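You operate a simulated robot arm through the tools that you are given. There is no shell and no other tool. Be economical: measure what you need, move in short steps, check, and stop when the job is done.

The job below is to be done with a simulated robot arm. You get a single attempt, and the scene is never put back.

TASK
Put one of the ink rollers from the top of the sleeve table on the brown card sheet on the top of the grey ink bench. Take the green bar and leave it on the glass of the light box. Take the black plug and put it on the grey card on the top of the grey ink bench. Close the right cooler door. Any order will do.
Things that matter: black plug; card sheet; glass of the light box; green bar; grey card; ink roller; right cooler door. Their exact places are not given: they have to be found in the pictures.

The check looks at the end state, three seconds after you hand in, the way a careful person would. Anything else that was tipped, shoved, dropped, spilled or broken makes it a failure. Flat cloth is picked up by pressing the open fingertips on it (5 to 10 N) and closing them slowly along it; thin cloth reads only 2 to 8 mm in the jaws.

THE ROBOT
A 6-joint arm with a two-finger gripper on a trunk, on a base that drives. Base frame: it is fixed to the floor where the robot stands at the start and does not move with it; the origin is under the middle of the robot, x ahead of it, y to its left, z up. Lengths are in mm, angles in rad, forces in N, time in s.
Its first joint turns from -2.601 to 2.601 rad. Places, roughly: black plug (4x4x4 cm) [3400, 2800, 800]; card sheet (22x12x3 cm) [3700, -1100, 800]; glass of the light box (30x22 cm) [660, 1520, 900]; green bar (3x16x3 cm) [1700, -200, 900]; grey card (21x15x1 cm) [3700, 300, 800]; ink roller [750, -250, 1000]; right cooler door [-600, 3200, 400]. Payload 1.57 kg.
Tool frame: the origin (TCP) lies between the finger pads and is the grasp point; the fingertips stand 21 mm ahead of it; z points along the fingers, y is the line along which they close. The gripper opens to 70 mm. The gripper's body begins 50 mm behind the TCP.
Orientation is that of the tool frame in the base frame, as [roll, pitch, yaw] about the fixed x, y, z axes, in that order (R = Rz(yaw) Ry(pitch) Rx(roll)). With the fingers straight down and closing along the base's y, the tool's x points along the base's -x, its y along +y and its z along -z.

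THE INTERFACE
- The arm moves only by the tool servo_tool. Its argument "rows" is a list of rows, each a list of 7 numbers: the shift along the tool's x, y, z in mm, then the turn, a rotation vector about the tool's x, y, z in rad, then the gripper command, from -1 (fully open) to 1 (shut), values between in proportion. In form: [[x, y, z, wx, wy, wz, fingers], ...]. A call has 1 to 20 rows; each row is the pose to reach, as a shift and turn from the pose commanded when the call began, along the tool's axes at that moment. Rows are played at 5 a second. More than 50 mm and 0.15 rad between two rows, or a gripper value outside its range, and nothing of the call is played. A pose out of reach is approached as far as the arm can. The call stops where the force on the tool passes 40 N (or 10 N more than at its start, if that is more) or the arm is blocked; 0.2 s more then pass. Each finger halts on what it meets, pressing with about 30 N; the grip force reading is that of the motor and also rises with nothing between the fingers. The clock runs only during rows and for 0.2 s after the last one: add rows that repeat a pose to give the fingers time. The reply holds the time, the measured pose of the TCP, the force on the tool along the base axes, the opening and the grip force, in the units named above and with some noise, with the torque about the TCP (base axes, N m) and any sound that the robot's microphone picked up.
- Cameras (640 x 400 px; columns grow to the right, rows downward): "scene" is now at [26.6, 143.8, 1882]; the picture's right is [-0.38, -0.93, 0.00], its down [-0.70, 0.29, -0.66] and it looks along [0.61, -0.25, -0.75] (base axes); focal length 261 px, centre (320, 200). "wrist" rides on the gripper at [79, 4, -81] in the tool frame; the picture's right is [-0.05, 1.00, 0.00], its down [-0.67, -0.04, -0.74] and it looks along [-0.74, -0.04, 0.67] (tool axes); focal length 256 px, centre (320, 200).
- capture(camera): a new picture of that camera. The clock stands still meanwhile.
- lift_body(by): slides the trunk up (or, below 0, down) by that many mm; the arm and the scene camera ride with it, the base frame stays. It gives what a move gives, with no picture.
- drive_base(legs): drives the robot by 1 to 6 legs, each [ahead, turn to the left] in mm and rad, along the robot's own axes; the way and the turn of a leg run together, so that a leg with both is an arc; at most 1500 mm and 3.142 rad a leg. The arm and the cameras ride along, it lands a little off, and it stops where it bumps. It gives what a move gives.
- turn_head(pan, tilt): turns the head with the scene camera to pan (to the left, within 2.705 rad either way) and tilt (down, from -0.506 to 1.204), counted from straight ahead of the robot. It gives what a move gives.
- locate(camera, pixels): for up to 12 pixels [column, row] of the newest picture of that camera ("zoom" is the newest enlarged one), the place [x, y, z] in the base frame of the surface seen there, good to about 2 mm. The clock stands still meanwhile.
- enlarge(camera, box): a new picture of the part [left, top, right, bottom] of that camera's present view, enlarged. The clock stands still meanwhile.
- hand_in(): hands the job in; it is judged then, once.

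Go step by step. Measure first, check grasps and placings, and put right what went wrong. The budget is 110 turns and 82 pictures, counting those below and the enlarged ones. Unless the task says otherwise, let go and move clear before handing in.

The tools are called as a command line: name --pt "numbers of a row" for each row, then --argument value for the rest, lists and objects as JSON in quotes. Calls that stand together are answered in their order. servo_tool: Moves the arm, as the interface text tells. Its arguments: {"type":"object","properties":{"rows":{"type":"array"}},"required":["rows"]} The other tools are called the same way: lift_body (by) slides the trunk up or down; drive_base (legs) drives the base; turn_head (pan, tilt) turns the head that bears the scene camera; capture (camera) takes a picture; locate (camera, pixels) gives the place of the surface under pixels of a picture; enlarge (camera, box) takes an enlarged picture of a part of a camera's view; hand_in () hands the job in.

At the start:

```text
clock: 0.0
position: [674.8, -386.4, 1218.1]
tcp_rot: [-3.141, 0.0, 3.131]
force: [-0.4, 0.2, 0.1]
wrist_torque: [-0.02, -0.01, -0.01]
grip_width: 69.9
grip_force: 0.0
trunk travel left (down, up): [-900.0, 70.0]
robot x, y, heading: [0.5, 6.0, 0.002]
head pan, tilt: [-0.389, 0.855]
```

scene: 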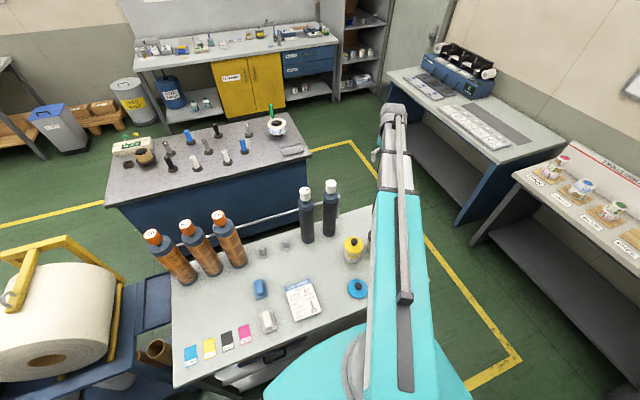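
wrist: 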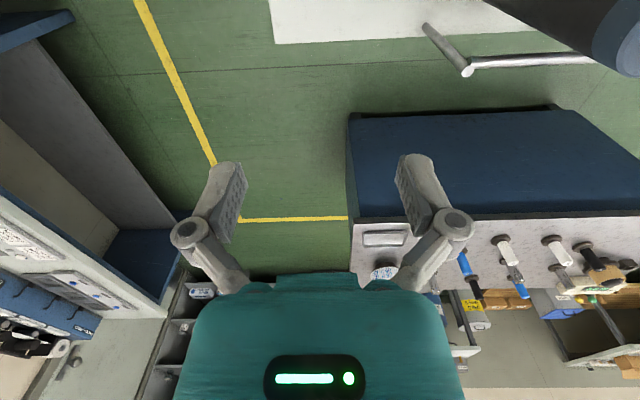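

The table ahead holds bottles, a blue and a white small roller-like item (pixels 260,288 and 267,320). I'll enlarge that area and locate some points.

enlarge --camera "scene" --box '[140, 180, 400, 380]'

locate --camera "scene" --pixels '[[260, 288], [267, 320], [353, 250], [357, 289], [300, 298], [280, 128], [220, 265], [190, 355], [460, 70], [590, 190], [180, 50]]'

enlarge --camera "scene" --box '[100, 90, 320, 230]'

```text
2.00 times, centred on (270, 280) of scene
```

zoom: 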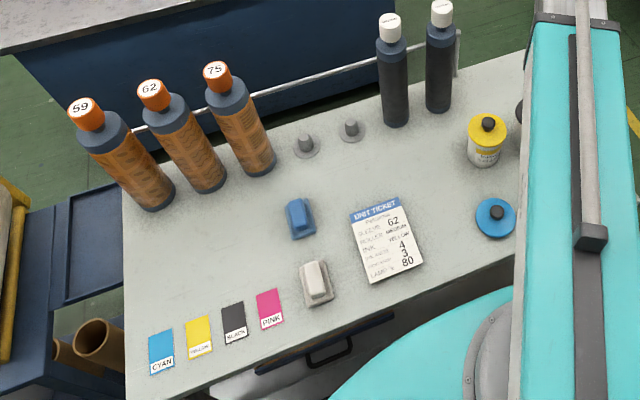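

```text
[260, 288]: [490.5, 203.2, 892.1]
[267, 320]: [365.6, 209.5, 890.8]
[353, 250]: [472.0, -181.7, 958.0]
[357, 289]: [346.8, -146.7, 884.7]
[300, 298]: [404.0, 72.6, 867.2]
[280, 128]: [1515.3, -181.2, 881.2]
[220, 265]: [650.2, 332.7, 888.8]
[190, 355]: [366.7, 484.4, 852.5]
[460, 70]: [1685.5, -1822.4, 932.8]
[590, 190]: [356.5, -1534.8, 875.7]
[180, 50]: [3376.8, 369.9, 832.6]
```

```text
2.86 times, centred on (210, 160) of scene
```

zoom: 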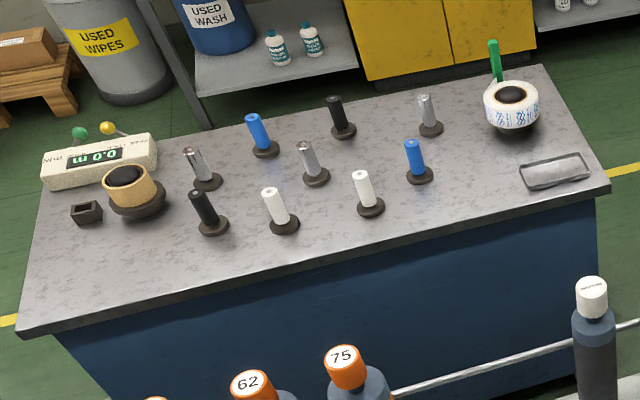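

The two dark white-capped cylinders (307,215; 330,208) seem to be the ink rollers; the green bar stands behind the tape roll (271,108). I'll look closer and measure.

locate --camera "scene" --pixels '[[306, 190], [307, 198], [307, 215], [308, 238], [331, 183], [330, 208], [330, 233], [290, 245], [271, 105], [272, 115], [271, 111]]'

enlarge --camera "scene" --box '[240, 90, 320, 140]'

enlarge --camera "scene" --box '[270, 165, 370, 260]'

turn_head --pan -0.1 --tilt 0.3

capture --camera "scene"

```text
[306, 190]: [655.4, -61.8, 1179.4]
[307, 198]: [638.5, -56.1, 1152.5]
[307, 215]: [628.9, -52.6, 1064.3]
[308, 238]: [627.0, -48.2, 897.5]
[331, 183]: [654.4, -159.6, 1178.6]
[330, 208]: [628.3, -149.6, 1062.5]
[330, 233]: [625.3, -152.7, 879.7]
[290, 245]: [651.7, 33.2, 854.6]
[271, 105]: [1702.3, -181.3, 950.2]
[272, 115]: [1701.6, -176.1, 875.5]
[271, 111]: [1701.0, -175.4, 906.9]
```

```text
8.00 times, centred on (280, 115) of scene
```

zoom: 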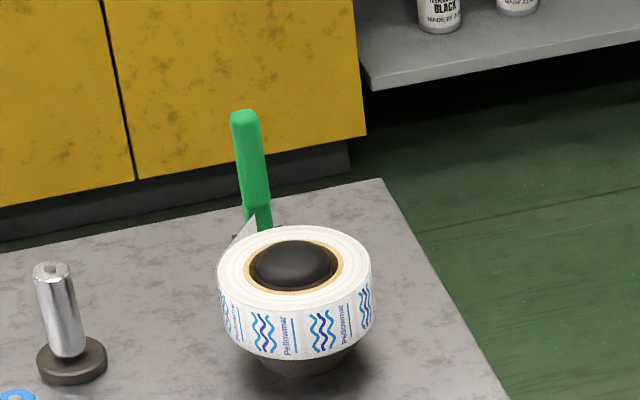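

```text
4.21 times, centred on (320, 212) of scene
```

zoom: 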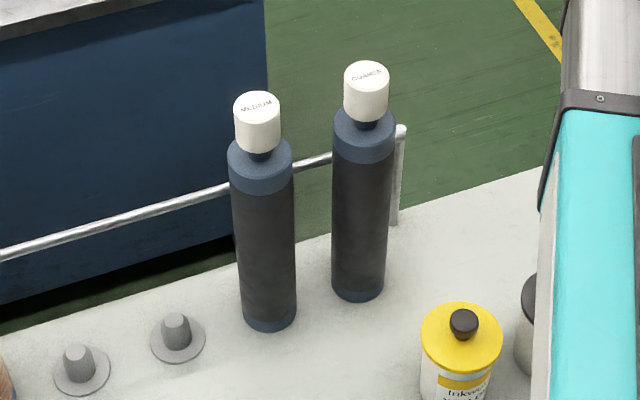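

```text
clock: 1.0
position: [673.8, -386.4, 1218.1]
tcp_rot: [3.141, 0.001, 3.129]
force: [0.0, 0.4, -0.3]
wrist_torque: [-0.01, 0.01, -0.03]
grip_width: 69.8
grip_force: 0.1
trunk travel left (down, up): [-900.0, 70.0]
robot x, y, heading: [2.2, 4.4, 0.005]
head pan, tilt: [-0.099, 0.3]
```

```text
75 pictures are left
```

scene: 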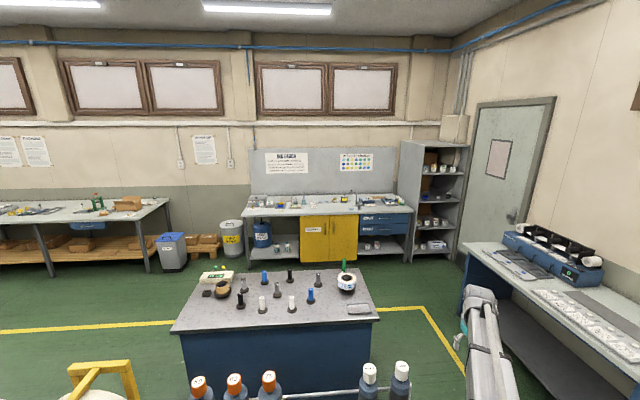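

Overview looks good; now I'll look left toward the light box, plug table and cooler.

turn_head --pan 0.95 --tilt 0.4

capture --camera "scene"

turn_head --pan 1.9 --tilt 0.4

capture --camera "scene"

```text
clock: 2.3
position: [673.5, -387.5, 1219.1]
tcp_rot: [-3.141, -0.001, 3.131]
force: [-0.1, -0.9, 0.9]
wrist_torque: [-0.03, 0.0, -0.01]
grip_width: 69.8
grip_force: 0.0
trunk travel left (down, up): [-900.0, 70.0]
robot x, y, heading: [-3.3, 3.5, -0.001]
head pan, tilt: [0.949, 0.4]
```

```text
74 pictures are left
```

scene: 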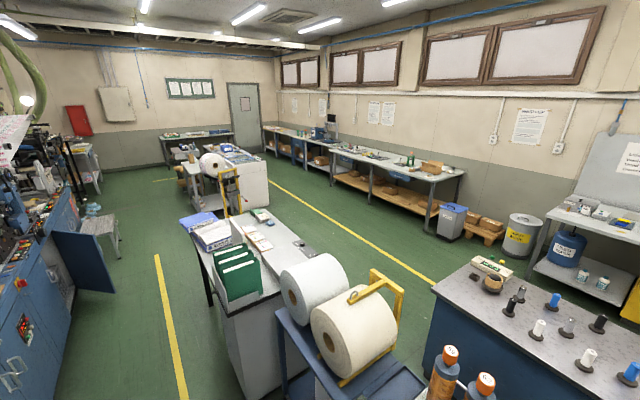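

```text
clock: 3.5
position: [674.5, -384.9, 1218.8]
tcp_rot: [-3.141, 0.0, 3.131]
force: [0.4, 0.5, -0.3]
wrist_torque: [0.02, -0.02, 0.03]
grip_width: 70.0
grip_force: 0.1
trunk travel left (down, up): [-900.0, 70.0]
robot x, y, heading: [3.3, 2.2, 0.001]
head pan, tilt: [1.901, 0.4]
```

```text
73 pictures are left
```

scene: 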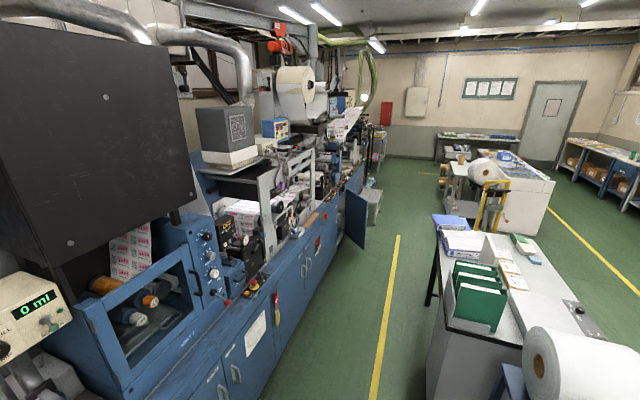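

I see a blue door standing open on the press cabinet at (355,215) and the desk at (500,260). Measuring these.

locate --camera "scene" --pixels '[[355, 215], [346, 190], [366, 205], [356, 245], [330, 250], [500, 260], [513, 275], [575, 318], [470, 242], [375, 205], [390, 340], [290, 290]]'

enlarge --camera "scene" --box '[290, 170, 420, 270]'

enlarge --camera "scene" --box '[420, 200, 620, 350]'

```text
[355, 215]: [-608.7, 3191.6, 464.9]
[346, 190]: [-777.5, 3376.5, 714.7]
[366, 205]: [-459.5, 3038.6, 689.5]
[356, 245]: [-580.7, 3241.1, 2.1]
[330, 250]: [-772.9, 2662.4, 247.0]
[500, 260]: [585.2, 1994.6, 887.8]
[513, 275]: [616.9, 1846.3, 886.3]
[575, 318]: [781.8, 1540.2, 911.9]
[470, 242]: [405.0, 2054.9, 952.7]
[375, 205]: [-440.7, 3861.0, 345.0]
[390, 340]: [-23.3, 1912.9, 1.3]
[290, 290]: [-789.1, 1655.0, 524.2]
```

```text
4.00 times, centred on (355, 220) of scene
```

zoom: 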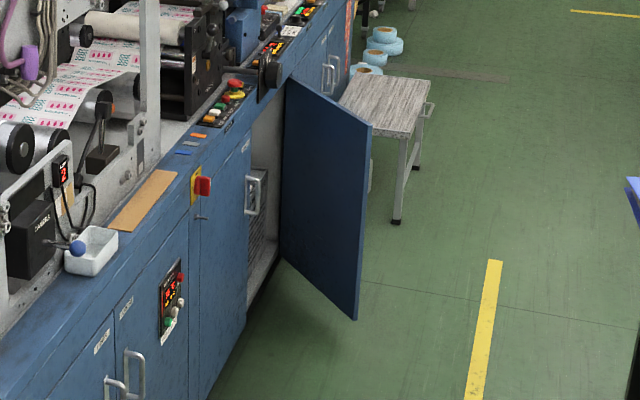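

```text
2.67 times, centred on (520, 275) of scene
```

zoom: 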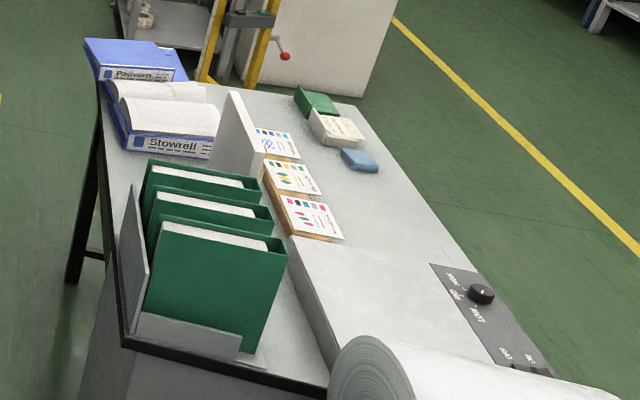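

The cooler door is hinged at about [-777,3376] with the free edge at [-460,3040]. Now I'll look back ahead and map the driving aisle.

turn_head --pan -0.45 --tilt 0.75

capture --camera "scene"

```text
clock: 5.7
position: [674.9, -387.4, 1219.3]
tcp_rot: [-3.141, 0.0, 3.131]
force: [0.3, 0.2, 0.5]
wrist_torque: [0.0, 0.03, -0.02]
grip_width: 70.0
grip_force: 0.0
trunk travel left (down, up): [-900.0, 70.0]
robot x, y, heading: [0.8, 3.6, 0.002]
head pan, tilt: [-0.45, 0.75]
```

```text
70 pictures are left
```

scene: 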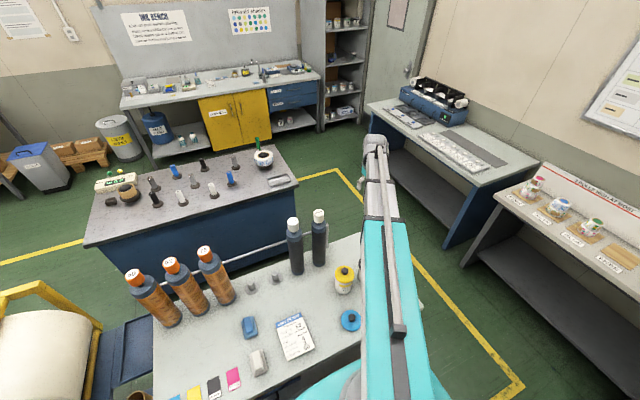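

locate --camera "scene" --pixels '[[297, 181], [273, 147], [367, 105], [439, 196], [468, 238], [495, 196], [410, 255], [345, 178], [319, 212], [319, 75], [240, 85], [310, 150]]'

locate --camera "scene" --pixels '[[360, 240], [272, 270], [293, 220], [519, 383], [445, 245], [90, 243], [280, 75], [120, 107], [300, 390]]'

enlarge --camera "scene" --box '[110, 40, 330, 140]'

```text
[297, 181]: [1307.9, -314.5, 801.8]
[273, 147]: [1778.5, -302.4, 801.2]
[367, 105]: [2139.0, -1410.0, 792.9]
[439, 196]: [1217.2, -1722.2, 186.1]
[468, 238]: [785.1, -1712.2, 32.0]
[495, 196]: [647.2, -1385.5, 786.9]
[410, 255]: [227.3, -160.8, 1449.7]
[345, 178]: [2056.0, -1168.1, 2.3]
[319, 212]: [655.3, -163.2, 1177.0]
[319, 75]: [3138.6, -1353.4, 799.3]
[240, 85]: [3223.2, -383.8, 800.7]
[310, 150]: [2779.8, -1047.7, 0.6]
```

```text
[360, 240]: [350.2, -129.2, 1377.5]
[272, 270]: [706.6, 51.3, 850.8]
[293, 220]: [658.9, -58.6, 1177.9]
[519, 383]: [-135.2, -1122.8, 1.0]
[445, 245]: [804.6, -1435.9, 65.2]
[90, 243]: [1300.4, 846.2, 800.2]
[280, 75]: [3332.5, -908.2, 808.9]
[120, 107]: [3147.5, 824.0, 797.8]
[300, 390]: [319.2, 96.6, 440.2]
```

```text
2.91 times, centred on (220, 90) of scene
```

zoom: 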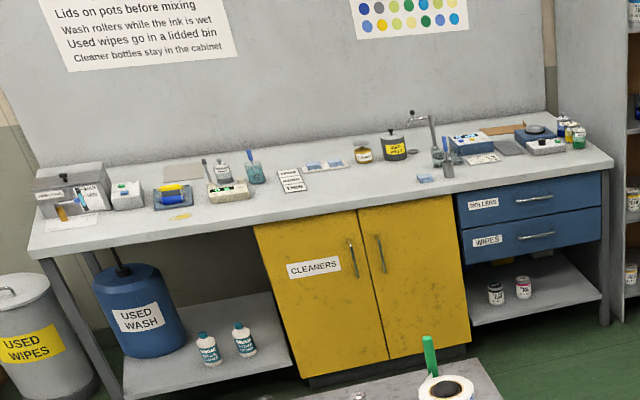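

Rollers' cap centres are [655,-163,1178] and [658,-58,1178]; I'll take the right one by its cap. First raise the trunk 70 mm, then move above it.

lift_body --by 70

servo_tool --pt "5 45 0 0 0 0 -1" --pt "9 90 0 0 0 0 -1" --pt "13 135 0 0 0 0 -1" --pt "17 180 0 0 0 0 -1" --pt "21.8 223.8 0 0 0 0 -1" --pt "21.8 223.8 0 0 0 0 -1"

capture --camera "wrist"

capture --camera "scene"

```text
clock: 6.8
position: [674.2, -385.5, 1286.9]
tcp_rot: [-3.141, 0.001, 3.132]
force: [-0.2, 0.2, 0.5]
wrist_torque: [-0.02, -0.02, -0.01]
grip_width: 70.1
grip_force: 0.0
trunk travel left (down, up): [-970.0, 0.0]
robot x, y, heading: [1.2, 6.7, 0.004]
head pan, tilt: [-0.45, 0.75]
```

```text
clock: 8.2
position: [654.2, -163.9, 1288.2]
tcp_rot: [-3.142, -0.001, 3.132]
force: [0.1, -0.2, -0.2]
wrist_torque: [-0.01, -0.01, 0.0]
grip_width: 70.2
grip_force: 0.0
trunk travel left (down, up): [-970.0, 0.0]
robot x, y, heading: [-3.1, 5.2, 0.002]
head pan, tilt: [-0.45, 0.75]
```

```text
68 pictures are left
```

wrist: 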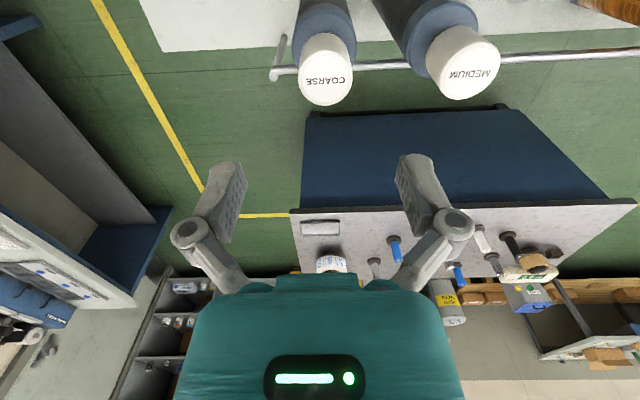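

```text
67 pictures are left
```

scene: 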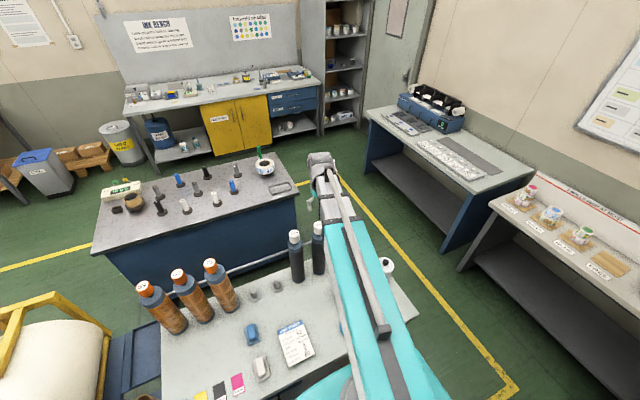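

The COARSE cap (325,75 in wrist) sits centred between the fingers. Confirm its position before descending.

locate --camera "wrist" --pixels '[[325, 72], [300, 65], [351, 65], [326, 100], [326, 38]]'

```text
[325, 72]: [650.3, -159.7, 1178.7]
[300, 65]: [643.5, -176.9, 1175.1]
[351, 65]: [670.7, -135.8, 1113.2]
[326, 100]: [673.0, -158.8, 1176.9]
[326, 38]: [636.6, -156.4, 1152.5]
```

Cap centre is about [655,-159.5]; descend 126 mm with a 4 mm side correction, then close.

servo_tool --pt "0 4 40 0 0 0 -1" --pt "0 4 80 0 0 0 -1" --pt "0 4 105 0 0 0 -1" --pt "0 4 125 0 0 0 -1" --pt "0 4 125 0 0 0 -1" --pt "0 4 125 0 0 0 0.2" --pt "0 4 125 0 0 0 1" --pt "0 4 125 0 0 0 1" --pt "0 4 125 0 0 0 1"

```text
clock: 10.2
position: [653.9, -159.4, 1289.3]
tcp_rot: [3.141, 0.0, 3.132]
force: [-0.2, 0.3, -0.7]
wrist_torque: [0.02, 0.02, 0.03]
grip_width: 0.0
grip_force: 28.6
out of reach, approached as far as the arm can: row 1, 2, 3, 4, 5, 6, 7, 8, 9
trunk travel left (down, up): [-970.0, 0.0]
robot x, y, heading: [-1.6, 5.6, -0.002]
head pan, tilt: [-0.45, 0.75]
```

Arm could not go lower at this radius, and the fingers shut in the air. Reopen and use the trunk to descend instead.

servo_tool --pt "0 0 0 0 0 0 -1" --pt "0 0 0 0 0 0 -1" --pt "0 0 0 0 0 0 -1" --pt "0 0 0 0 0 0 -1" --pt "0 0 0 0 0 0 -1"

lift_body --by -80

capture --camera "wrist"

```text
clock: 11.3
position: [652.8, -158.6, 1289.1]
tcp_rot: [3.141, 0.0, 3.131]
force: [0.3, 0.2, -1.2]
wrist_torque: [0.01, 0.0, 0.03]
grip_width: 69.9
grip_force: 0.1
trunk travel left (down, up): [-970.0, 0.0]
robot x, y, heading: [2.5, 4.3, 0.003]
head pan, tilt: [-0.45, 0.75]
```

```text
clock: 12.5
position: [653.0, -158.8, 1210.2]
tcp_rot: [3.14, -0.001, 3.131]
force: [-0.1, 0.2, -0.7]
wrist_torque: [0.04, 0.0, 0.02]
grip_width: 70.0
grip_force: 0.0
trunk travel left (down, up): [-890.0, 80.0]
robot x, y, heading: [-4.5, 2.2, 0.003]
head pan, tilt: [-0.45, 0.75]
```

```text
66 pictures are left
```

wrist: 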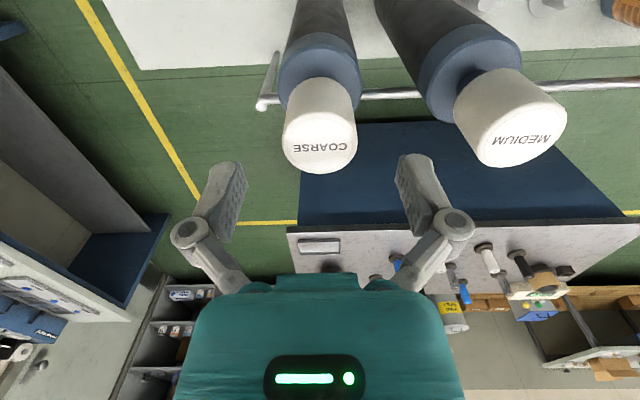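

Cap at (320,125) is centred and approaching; lower another 47 mm and grip.

lift_body --by -47

servo_tool --pt "0 0 0 0 0 0 0" --pt "0 0 0 0 0 0 0.5" --pt "0 0 0 0 0 0 1" --pt "0 0 0 0 0 0 1" --pt "0 0 0 0 0 0 1"

capture --camera "wrist"

```text
clock: 13.4
position: [652.7, -159.9, 1162.3]
tcp_rot: [-3.141, 0.001, 3.132]
force: [-0.5, 0.0, -0.2]
wrist_torque: [0.0, 0.01, -0.03]
grip_width: 69.9
grip_force: 0.0
trunk travel left (down, up): [-843.0, 127.0]
robot x, y, heading: [0.0, 4.2, 0.004]
head pan, tilt: [-0.45, 0.75]
```

```text
clock: 14.6
position: [652.8, -158.5, 1161.4]
tcp_rot: [-3.14, 0.001, 3.131]
force: [0.9, -0.8, 2.8]
wrist_torque: [-0.09, -0.07, -0.04]
grip_width: 40.7
grip_force: 30.0
trunk travel left (down, up): [-843.0, 127.0]
robot x, y, heading: [-2.7, 0.2, 0.0]
head pan, tilt: [-0.45, 0.75]
```

```text
65 pictures are left
```

wrist: 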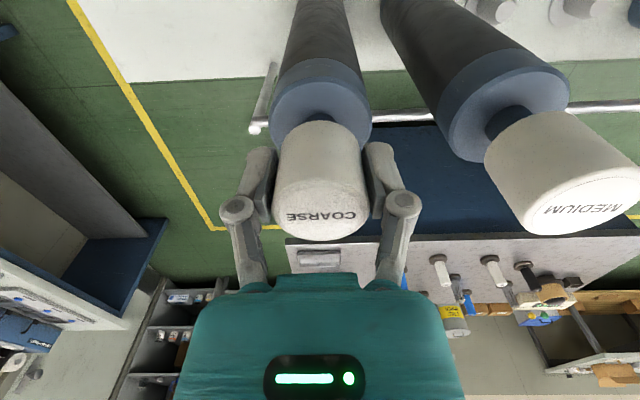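

Gripped at 40.7 mm. Lift the trunk and check.

lift_body --by 127

capture --camera "scene"

```text
clock: 16.2
position: [653.3, -159.4, 1288.9]
tcp_rot: [3.141, 0.0, 3.132]
force: [0.1, -0.1, -3.7]
wrist_torque: [0.04, 0.05, 0.0]
grip_width: 40.3
grip_force: 29.6
trunk travel left (down, up): [-970.0, 0.0]
robot x, y, heading: [-1.8, -1.1, -0.003]
head pan, tilt: [-0.45, 0.75]
```

```text
64 pictures are left
```

scene: 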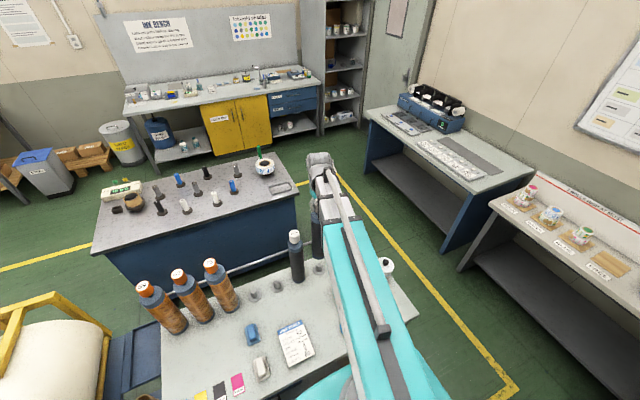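

The roller is off its peg, bottom about z 980. I'll try raising the arm further and check rail and pot heights before turning away.

servo_tool --pt "0 0 -30 0 0 0 1" --pt "0 0 -60 0 0 0 1" --pt "0 0 -60 0 0 0 1"

locate --camera "scene" --pixels '[[387, 262], [266, 264], [220, 277], [277, 262], [415, 312], [500, 130]]'

capture --camera "wrist"

```text
clock: 17.0
position: [653.2, -158.3, 1288.2]
tcp_rot: [-3.141, 0.0, 3.131]
force: [0.6, -0.1, -4.6]
wrist_torque: [-0.01, 0.01, 0.01]
grip_width: 40.5
grip_force: 30.4
out of reach, approached as far as the arm can: row 1, 2, 3
trunk travel left (down, up): [-970.0, 0.0]
robot x, y, heading: [1.0, 4.8, 0.001]
head pan, tilt: [-0.45, 0.75]
```

```text
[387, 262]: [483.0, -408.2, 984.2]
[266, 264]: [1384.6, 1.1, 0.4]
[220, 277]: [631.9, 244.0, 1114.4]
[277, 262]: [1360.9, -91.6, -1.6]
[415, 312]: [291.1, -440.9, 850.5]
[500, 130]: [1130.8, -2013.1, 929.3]
```

```text
63 pictures are left
```

wrist: 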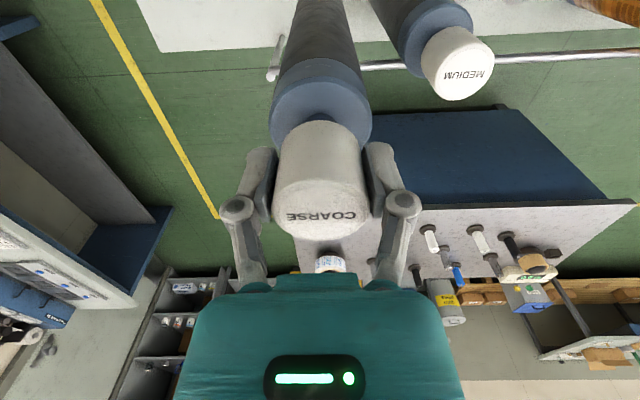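

Up is out of reach here too. A tall white-capped item stands at [483,-408,984], so I'll check the rail height and try extending forward past the rail.

locate --camera "wrist" --pixels '[[272, 75], [274, 65], [400, 65], [560, 57], [390, 190], [285, 35], [160, 20]]'

servo_tool --pt "-20 0 0 0 0 0 1" --pt "-40 0 0 0 0 0 1" --pt "-40 0 -30 0 0 0 1" --pt "-40 0 -30 0 0 0 1"

```text
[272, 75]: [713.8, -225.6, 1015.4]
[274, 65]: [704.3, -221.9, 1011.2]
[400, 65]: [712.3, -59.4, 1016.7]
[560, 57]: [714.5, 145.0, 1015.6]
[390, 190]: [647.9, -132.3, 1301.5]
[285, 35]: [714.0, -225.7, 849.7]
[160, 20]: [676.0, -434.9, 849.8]
```

```text
clock: 18.0
position: [694.2, -161.0, 1288.9]
tcp_rot: [-3.141, 0.0, 3.131]
force: [-2.7, -0.6, -4.0]
wrist_torque: [-0.1, 0.58, -0.03]
grip_width: 40.5
grip_force: 30.1
out of reach, approached as far as the arm can: row 3, 4
trunk travel left (down, up): [-970.0, 0.0]
robot x, y, heading: [-1.8, 4.1, -0.004]
head pan, tilt: [-0.45, 0.75]
```

The roller body touched the rail (x≈713, top ≈1016). Back off, slide right past the rail's end post (y -226), testing vertical motion after.

servo_tool --pt "20 0 0 0 0 0 1" --pt "40 0 0 0 0 0 1" --pt "40 -40 0 0 0 0 1" --pt "40 -80 0 0 0 0 1" --pt "40 -120 0 0 0 0 1" --pt "40 -150 0 0 0 0 1" --pt "40 -150 0 0 0 0 1"

capture --camera "wrist"

capture --camera "scene"

```text
clock: 19.6
position: [654.4, -310.6, 1287.9]
tcp_rot: [3.14, 0.0, 3.13]
force: [-0.1, -0.5, -4.2]
wrist_torque: [-0.01, -0.05, -0.03]
grip_width: 40.4
grip_force: 29.8
trunk travel left (down, up): [-970.0, 0.0]
robot x, y, heading: [-1.1, 5.0, -0.003]
head pan, tilt: [-0.45, 0.75]
```

```text
62 pictures are left
```

wrist: 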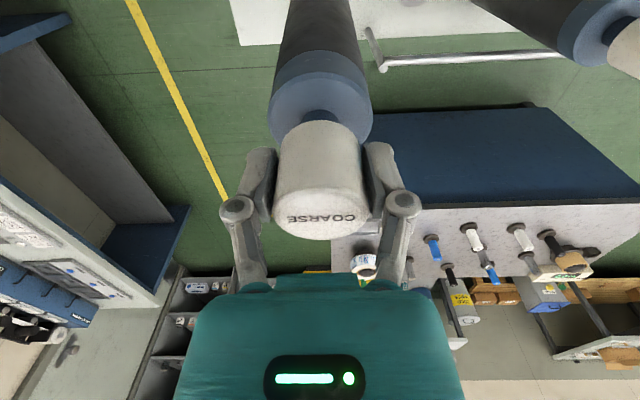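

```text
61 pictures are left
```

scene: 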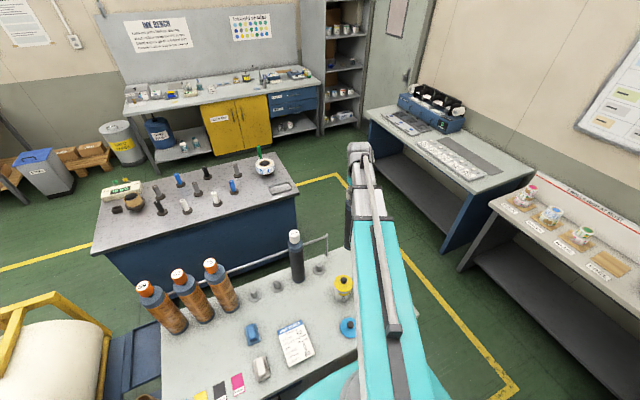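

Roller is past the post. Extend 45 mm, then turn right in place and look.

servo_tool --pt "-25 0 0 0 0 0 1" --pt "-45 0 0 0 0 0 1" --pt "-45 0 0 0 0 0 1"

drive_base --legs '[[0, -0.8], [0, -0.77]]'

turn_head --pan 0 --tilt 0.75

capture --camera "scene"

```text
clock: 20.4
position: [700.6, -312.7, 1289.4]
tcp_rot: [-3.141, 0.001, 3.132]
force: [1.1, 0.0, -4.9]
wrist_torque: [-0.01, -0.01, -0.01]
grip_width: 40.3
grip_force: 30.0
trunk travel left (down, up): [-970.0, 0.0]
robot x, y, heading: [3.0, 3.1, 0.005]
head pan, tilt: [-0.45, 0.75]
```

```text
clock: 22.5
position: [495.7, -547.3, 1289.3]
tcp_rot: [3.138, 0.0, 2.74]
force: [-0.3, -0.4, -4.9]
wrist_torque: [-0.05, -0.08, -0.05]
grip_width: 40.4
grip_force: 29.6
trunk travel left (down, up): [-970.0, 0.0]
robot x, y, heading: [-26.2, 16.8, -0.301]
head pan, tilt: [-0.45, 0.75]
stopped in leg 1: the robot was blocked; the commanded pose is now the measured one
```

```text
clock: 23.4
position: [499.1, -543.6, 1288.2]
tcp_rot: [3.141, 0.0, 2.741]
force: [0.3, 0.3, -3.8]
wrist_torque: [-0.01, -0.06, 0.02]
grip_width: 40.2
grip_force: 30.3
trunk travel left (down, up): [-970.0, 0.0]
robot x, y, heading: [-28.5, 15.1, -0.304]
head pan, tilt: [0.0, 0.75]
```

```text
60 pictures are left
```

scene: 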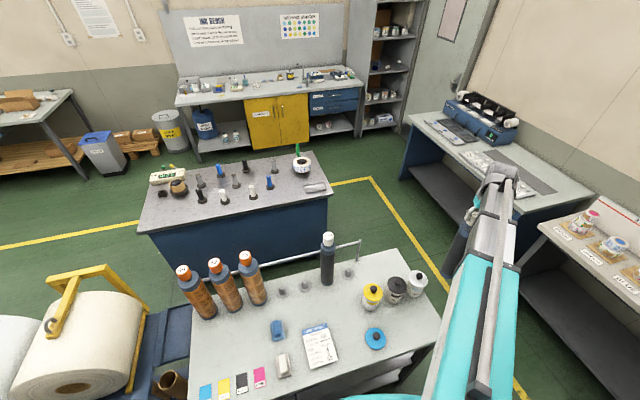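

The base corner bumped the table while turning; nothing appears tipped. The roller is now clear of the table to the right, so I'll look behind before backing up.

turn_head --pan -2.6 --tilt 0.8

capture --camera "scene"

```text
clock: 25.8
position: [498.6, -545.6, 1288.6]
tcp_rot: [3.14, 0.0, 2.741]
force: [0.1, 0.6, -4.9]
wrist_torque: [-0.02, -0.07, 0.01]
grip_width: 39.9
grip_force: 29.5
trunk travel left (down, up): [-970.0, 0.0]
robot x, y, heading: [-28.9, 21.8, -0.296]
head pan, tilt: [-2.601, 0.799]
```

```text
59 pictures are left
```

scene: 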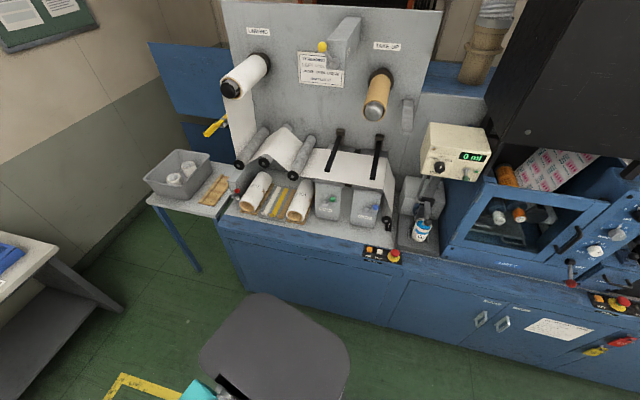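

locate --camera "scene" --pixels '[[275, 240], [247, 290], [380, 322], [100, 345], [120, 305], [40, 255], [205, 275], [340, 390]]'

drive_base --legs '[[-200, 0]]'

```text
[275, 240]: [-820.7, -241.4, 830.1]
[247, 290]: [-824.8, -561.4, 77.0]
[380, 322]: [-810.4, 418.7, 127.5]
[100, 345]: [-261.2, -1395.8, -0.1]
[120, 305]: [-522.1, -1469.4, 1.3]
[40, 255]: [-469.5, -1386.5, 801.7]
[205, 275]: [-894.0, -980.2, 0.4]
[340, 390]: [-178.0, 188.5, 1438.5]
```

```text
clock: 27.6
position: [305.7, -487.1, 1287.8]
tcp_rot: [3.139, 0.001, 2.738]
force: [-1.0, -0.3, -5.0]
wrist_torque: [-0.06, -0.04, -0.01]
grip_width: 40.2
grip_force: 29.9
trunk travel left (down, up): [-970.0, 0.0]
robot x, y, heading: [-216.4, 77.8, -0.303]
head pan, tilt: [-2.601, 0.799]
```

Turn right in place now with more room, then look at the right-hand table.

drive_base --legs '[[0, -1.0]]'

turn_head --pan 0.1 --tilt 0.7

capture --camera "scene"

```text
clock: 31.6
position: [-392.0, -676.8, 1288.5]
tcp_rot: [3.139, -0.001, 1.76]
force: [-1.1, 0.0, -4.4]
wrist_torque: [-0.05, 0.0, 0.01]
grip_width: 39.8
grip_force: 30.1
trunk travel left (down, up): [-970.0, 0.0]
robot x, y, heading: [-191.1, 85.4, -1.282]
head pan, tilt: [-2.601, 0.799]
```

```text
clock: 34.0
position: [-390.8, -676.0, 1288.8]
tcp_rot: [3.14, 0.0, 1.759]
force: [-0.7, 0.8, -5.4]
wrist_torque: [-0.05, -0.04, -0.01]
grip_width: 40.4
grip_force: 30.9
trunk travel left (down, up): [-970.0, 0.0]
robot x, y, heading: [-192.0, 80.0, -1.283]
head pan, tilt: [0.099, 0.7]
```

```text
58 pictures are left
```

scene: 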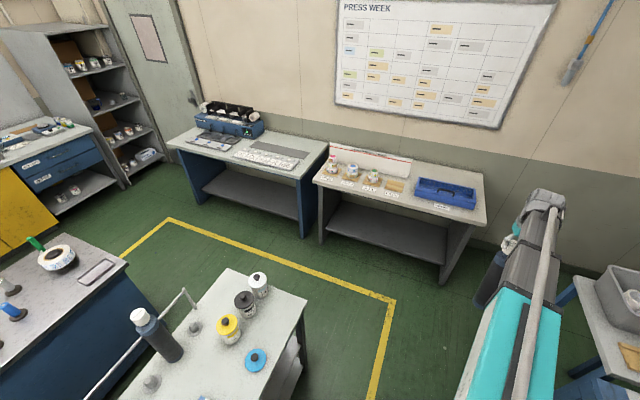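

Check the toolbox and table contents where the roller would pass.

locate --camera "scene" --pixels '[[445, 185], [460, 190], [415, 180], [486, 222], [395, 185], [304, 297], [395, 300], [258, 277]]'

enlarge --camera "scene" --box '[300, 130, 500, 240]'

```text
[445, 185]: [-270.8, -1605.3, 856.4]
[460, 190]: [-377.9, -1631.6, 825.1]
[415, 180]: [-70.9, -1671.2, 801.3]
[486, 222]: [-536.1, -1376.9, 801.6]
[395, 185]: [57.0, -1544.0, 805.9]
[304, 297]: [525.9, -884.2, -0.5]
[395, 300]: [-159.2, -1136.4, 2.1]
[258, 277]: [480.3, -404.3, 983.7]
```

```text
3.20 times, centred on (400, 185) of scene
```

zoom: 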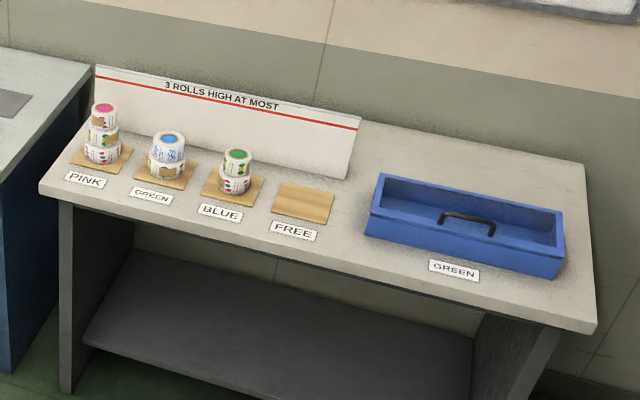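

Everything there is well below the roller's bottom (980). Drive forward into the aisle, then turn to face the bench.

drive_base --legs '[[1010, 0], [0, 1.283]]'

turn_head --pan 0 --tilt 0.6

capture --camera "scene"

```text
clock: 45.0
position: [758.4, -1283.5, 1288.4]
tcp_rot: [3.14, 0.0, 3.032]
force: [0.5, -0.3, -5.0]
wrist_torque: [0.02, -0.09, 0.04]
grip_width: 40.1
grip_force: 30.1
trunk travel left (down, up): [-970.0, 0.0]
robot x, y, heading: [90.9, -908.9, -0.02]
head pan, tilt: [0.099, 0.7]
```

```text
clock: 45.7
position: [756.7, -1284.8, 1288.0]
tcp_rot: [3.14, 0.0, 3.034]
force: [-0.5, 0.1, -4.7]
wrist_torque: [0.0, -0.03, 0.0]
grip_width: 39.8
grip_force: 29.5
trunk travel left (down, up): [-970.0, 0.0]
robot x, y, heading: [88.5, -910.5, -0.02]
head pan, tilt: [0.0, 0.6]
```

```text
56 pictures are left
```

scene: 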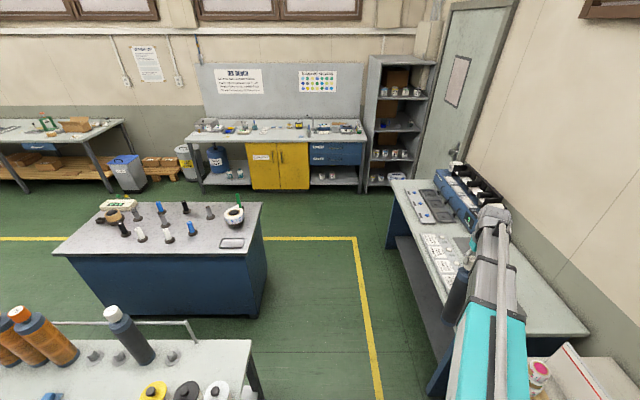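

Aisle ahead is clear. Drive 2300 mm ahead in two legs toward the ink bench.

drive_base --legs '[[1200, 0], [1150, 0.02]]'

turn_head --pan 0 --tilt 0.7

capture --camera "scene"

```text
clock: 59.7
position: [3081.4, -1298.8, 1288.0]
tcp_rot: [3.14, 0.0, 3.06]
force: [-0.3, 0.0, -3.6]
wrist_torque: [-0.01, -0.03, -0.03]
grip_width: 39.8
grip_force: 29.7
trunk travel left (down, up): [-970.0, 0.0]
robot x, y, heading: [2406.8, -943.4, 0.007]
head pan, tilt: [0.0, 0.6]
```

```text
clock: 60.4
position: [3081.0, -1297.5, 1288.7]
tcp_rot: [3.14, 0.0, 3.059]
force: [-0.2, 0.2, -4.3]
wrist_torque: [0.0, -0.05, -0.02]
grip_width: 39.9
grip_force: 30.2
trunk travel left (down, up): [-970.0, 0.0]
robot x, y, heading: [2408.4, -941.6, 0.006]
head pan, tilt: [0.0, 0.7]
```

```text
55 pictures are left
```

scene: 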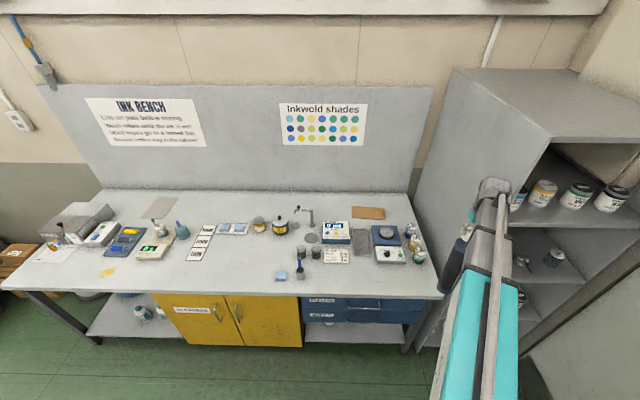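

The brown card is at (368,213). Locate it, its neighbours, and the grey card (157,208).

locate --camera "scene" --pixels '[[368, 213], [354, 208], [383, 207], [385, 219], [353, 219], [386, 233], [337, 229], [386, 228], [411, 228], [157, 208], [146, 216], [172, 200]]'

enlarge --camera "scene" --box '[280, 190, 450, 300]'

enlarge --camera "scene" --box '[40, 180, 260, 290]'

```text
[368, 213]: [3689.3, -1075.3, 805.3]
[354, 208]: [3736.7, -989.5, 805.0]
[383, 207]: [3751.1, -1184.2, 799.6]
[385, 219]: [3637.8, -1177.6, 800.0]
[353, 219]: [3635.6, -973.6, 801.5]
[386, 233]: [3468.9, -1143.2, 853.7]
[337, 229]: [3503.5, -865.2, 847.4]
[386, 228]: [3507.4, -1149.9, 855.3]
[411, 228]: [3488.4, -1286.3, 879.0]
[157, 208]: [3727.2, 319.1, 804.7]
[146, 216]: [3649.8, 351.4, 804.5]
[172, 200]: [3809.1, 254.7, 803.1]
```

```text
3.64 times, centred on (365, 245) of scene
```

zoom: 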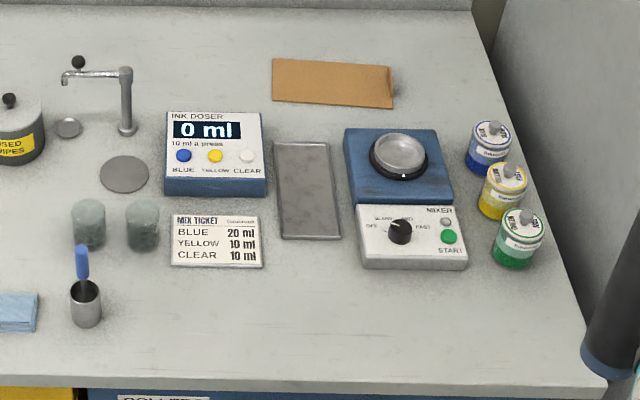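

```text
2.91 times, centred on (150, 235) of scene
```

zoom: 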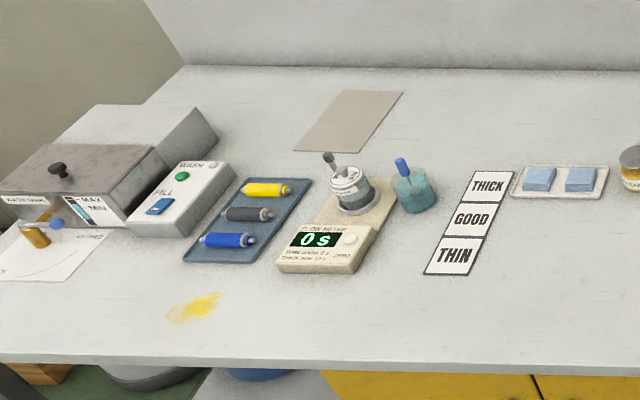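

Card centre is about [3690,-1080,803], no tall items between. Swing the arm left to y≈-1080, then drive 400 mm ahead.

servo_tool --pt "4 44 0 0 0 0 1" --pt "8 88 0 0 0 0 1" --pt "12 132 0 0 0 0 1" --pt "15 176 0 0 0 0 1" --pt "17.6 215 0 0 0 0 1" --pt "17.6 215 0 0 0 0 1"

drive_base --legs '[[400, 0]]'

capture --camera "scene"

```text
clock: 61.8
position: [3080.9, -1081.7, 1288.1]
tcp_rot: [-3.141, 0.001, 3.056]
force: [0.5, -0.9, -4.4]
wrist_torque: [0.02, -0.03, 0.0]
grip_width: 39.8
grip_force: 30.3
trunk travel left (down, up): [-970.0, 0.0]
robot x, y, heading: [2410.3, -938.5, 0.005]
head pan, tilt: [0.0, 0.7]
```

```text
clock: 64.7
position: [3484.9, -1079.3, 1288.1]
tcp_rot: [-3.141, 0.0, 3.055]
force: [0.3, -0.1, -3.9]
wrist_torque: [0.0, -0.04, -0.01]
grip_width: 40.0
grip_force: 29.7
trunk travel left (down, up): [-970.0, 0.0]
robot x, y, heading: [2805.3, -938.6, 0.006]
head pan, tilt: [0.0, 0.7]
```

```text
52 pictures are left
```

scene: 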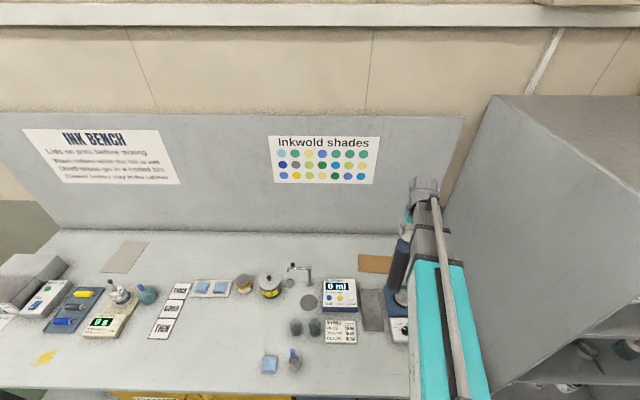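

At (3485,-1079). Extend 203 mm forward over the card.

servo_tool --pt "-45 4 0 0 0 0 1" --pt "-90 8 0 0 0 0 1" --pt "-135 12 0 0 0 0 1" --pt "-180 15.5 0 0 0 0 1" --pt "-202 17.6 0 0 0 0 1" --pt "-202 17.6 0 0 0 0 1"

capture --camera "wrist"

capture --camera "scene"

```text
clock: 66.1
position: [3686.0, -1079.7, 1288.8]
tcp_rot: [-3.141, 0.0, 3.056]
force: [-1.1, -0.6, -4.0]
wrist_torque: [-0.01, -0.04, -0.02]
grip_width: 39.9
grip_force: 30.0
trunk travel left (down, up): [-970.0, 0.0]
robot x, y, heading: [2812.0, -938.9, 0.003]
head pan, tilt: [0.0, 0.7]
```

```text
51 pictures are left
```

wrist: 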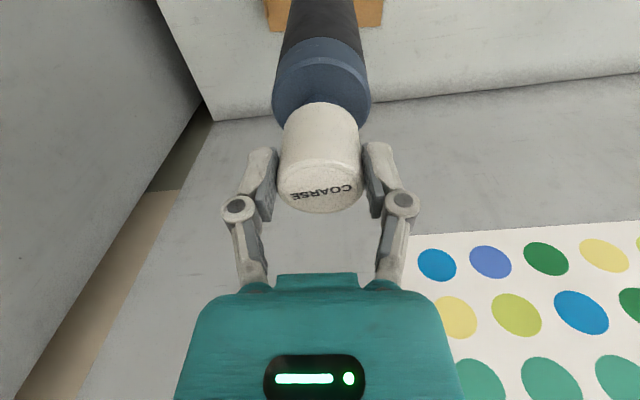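

```text
50 pictures are left
```

scene: 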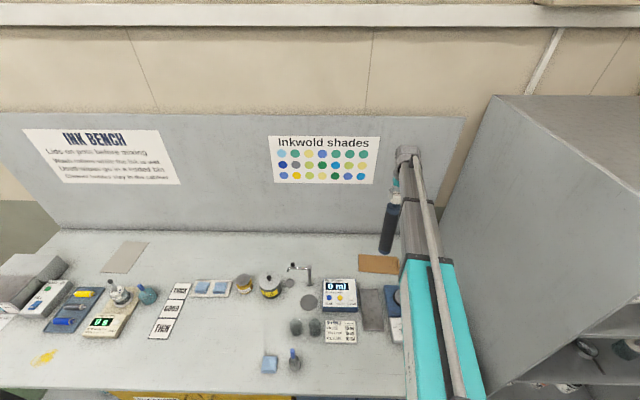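

The roller looks possibly tilted in the jaws; measure points along its side.

enlarge --camera "scene" --box '[340, 140, 440, 280]'

locate --camera "scene" --pixels '[[390, 214], [388, 230], [386, 246], [392, 205], [360, 256], [378, 272]]'

locate --camera "wrist" --pixels '[[322, 75], [322, 50], [322, 20], [320, 95], [322, 120], [320, 195], [322, 175]]'

```text
2.86 times, centred on (390, 210) of scene
```

zoom: 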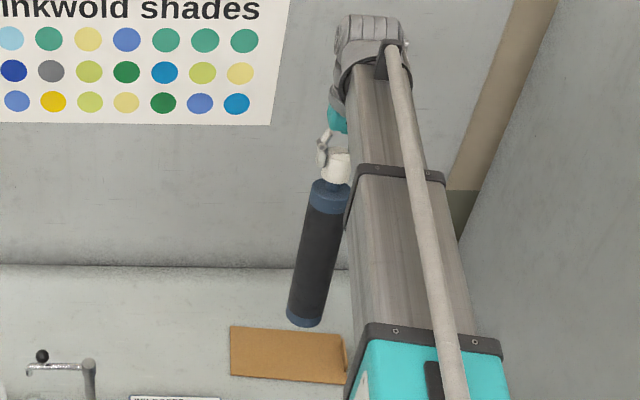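

```text
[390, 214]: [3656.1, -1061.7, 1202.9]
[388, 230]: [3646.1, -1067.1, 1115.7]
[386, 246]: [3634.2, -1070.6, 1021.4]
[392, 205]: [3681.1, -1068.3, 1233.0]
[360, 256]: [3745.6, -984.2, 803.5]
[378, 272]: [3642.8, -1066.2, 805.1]
```

```text
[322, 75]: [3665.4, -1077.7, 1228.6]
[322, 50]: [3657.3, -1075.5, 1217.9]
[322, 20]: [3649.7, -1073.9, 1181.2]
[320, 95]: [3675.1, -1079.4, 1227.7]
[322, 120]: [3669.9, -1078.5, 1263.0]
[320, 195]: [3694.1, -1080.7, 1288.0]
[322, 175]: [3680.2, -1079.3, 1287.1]
```

The roller has slipped ~15 mm down and tilted 0.12 rad (bottom toward the robot). Correct the tilt by turning the tool -0.12 about its y, then lower.

servo_tool --pt "0 0 0 0 -0.06 0 1" --pt "0 0 0 0 -0.12 0 1" --pt "0 0 0 0 -0.12 0 1"

lift_body --by -135

capture --camera "scene"

```text
clock: 66.9
position: [3686.1, -1081.1, 1290.7]
tcp_rot: [3.141, 0.121, 3.056]
force: [-0.2, -0.1, -5.2]
wrist_torque: [-0.02, 0.04, -0.02]
grip_width: 39.9
grip_force: 29.6
trunk travel left (down, up): [-970.0, 0.0]
robot x, y, heading: [2810.3, -935.4, 0.007]
head pan, tilt: [0.0, 0.7]
```

```text
clock: 68.5
position: [3687.1, -1078.9, 1155.1]
tcp_rot: [3.139, 0.12, 3.056]
force: [0.6, -0.3, -4.2]
wrist_torque: [0.02, 0.06, 0.03]
grip_width: 39.5
grip_force: 30.4
trunk travel left (down, up): [-835.0, 135.0]
robot x, y, heading: [2808.0, -937.8, 0.004]
head pan, tilt: [0.0, 0.7]
```

```text
48 pictures are left
```

scene: 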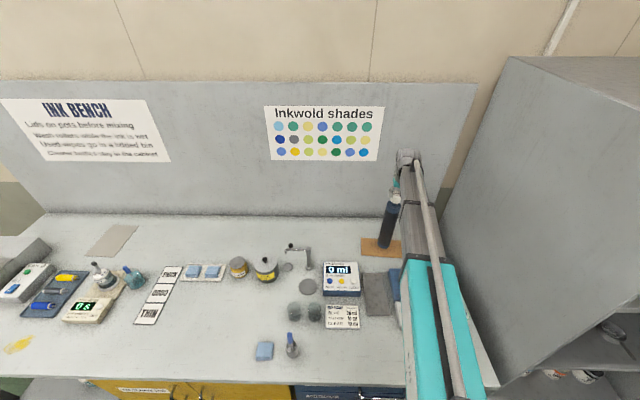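

enlarge --camera "scene" --box '[340, 160, 440, 280]'

locate --camera "scene" --pixels '[[390, 205], [388, 220], [386, 238], [385, 245], [368, 240], [365, 250]]'

lift_body --by -12

```text
3.33 times, centred on (390, 220) of scene
```

zoom: 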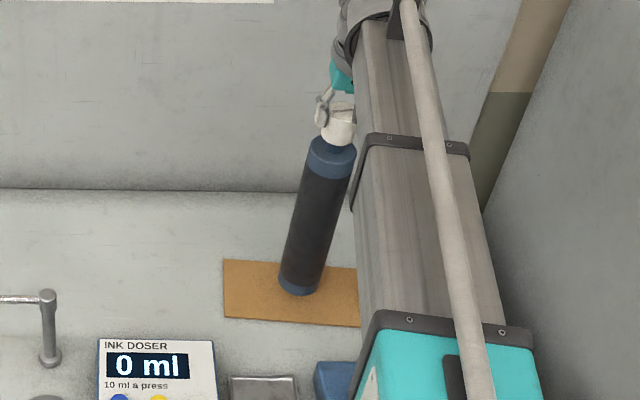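

```text
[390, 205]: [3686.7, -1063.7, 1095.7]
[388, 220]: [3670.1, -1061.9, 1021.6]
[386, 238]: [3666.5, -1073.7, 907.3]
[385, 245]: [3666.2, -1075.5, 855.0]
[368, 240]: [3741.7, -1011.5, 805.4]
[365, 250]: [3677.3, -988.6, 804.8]
```

```text
clock: 69.1
position: [3685.2, -1079.6, 1142.3]
tcp_rot: [3.138, 0.12, 3.056]
force: [0.4, 0.1, -3.3]
wrist_torque: [0.01, 0.04, -0.02]
grip_width: 39.6
grip_force: 29.9
trunk travel left (down, up): [-823.0, 147.0]
robot x, y, heading: [2808.0, -941.4, 0.006]
head pan, tilt: [0.0, 0.7]
```

Roller is nearly vertical over the card. Lower in small steps until contact.

lift_body --by -10

lift_body --by -4

lift_body --by -4

```text
clock: 69.7
position: [3685.8, -1079.3, 1132.6]
tcp_rot: [3.14, 0.12, 3.056]
force: [-0.3, -0.6, -4.5]
wrist_torque: [-0.02, 0.03, -0.01]
grip_width: 39.7
grip_force: 30.1
trunk travel left (down, up): [-813.0, 157.0]
robot x, y, heading: [2808.6, -944.4, 0.005]
head pan, tilt: [0.0, 0.7]
```

```text
clock: 70.2
position: [3684.7, -1080.1, 1130.6]
tcp_rot: [3.141, 0.124, 3.056]
force: [2.0, -0.1, 20.6]
wrist_torque: [-0.1, -0.64, 0.03]
grip_width: 39.9
grip_force: 29.8
trunk travel left (down, up): [-809.0, 161.0]
robot x, y, heading: [2807.8, -940.0, 0.008]
head pan, tilt: [0.0, 0.7]
```

```text
clock: 70.8
position: [3683.4, -1079.1, 1125.3]
tcp_rot: [-3.141, 0.122, 3.057]
force: [1.2, 1.0, 22.1]
wrist_torque: [0.14, -0.01, 0.01]
grip_width: 39.8
grip_force: 30.9
trunk travel left (down, up): [-805.0, 165.0]
robot x, y, heading: [2807.6, -937.7, 0.01]
head pan, tilt: [0.0, 0.7]
```

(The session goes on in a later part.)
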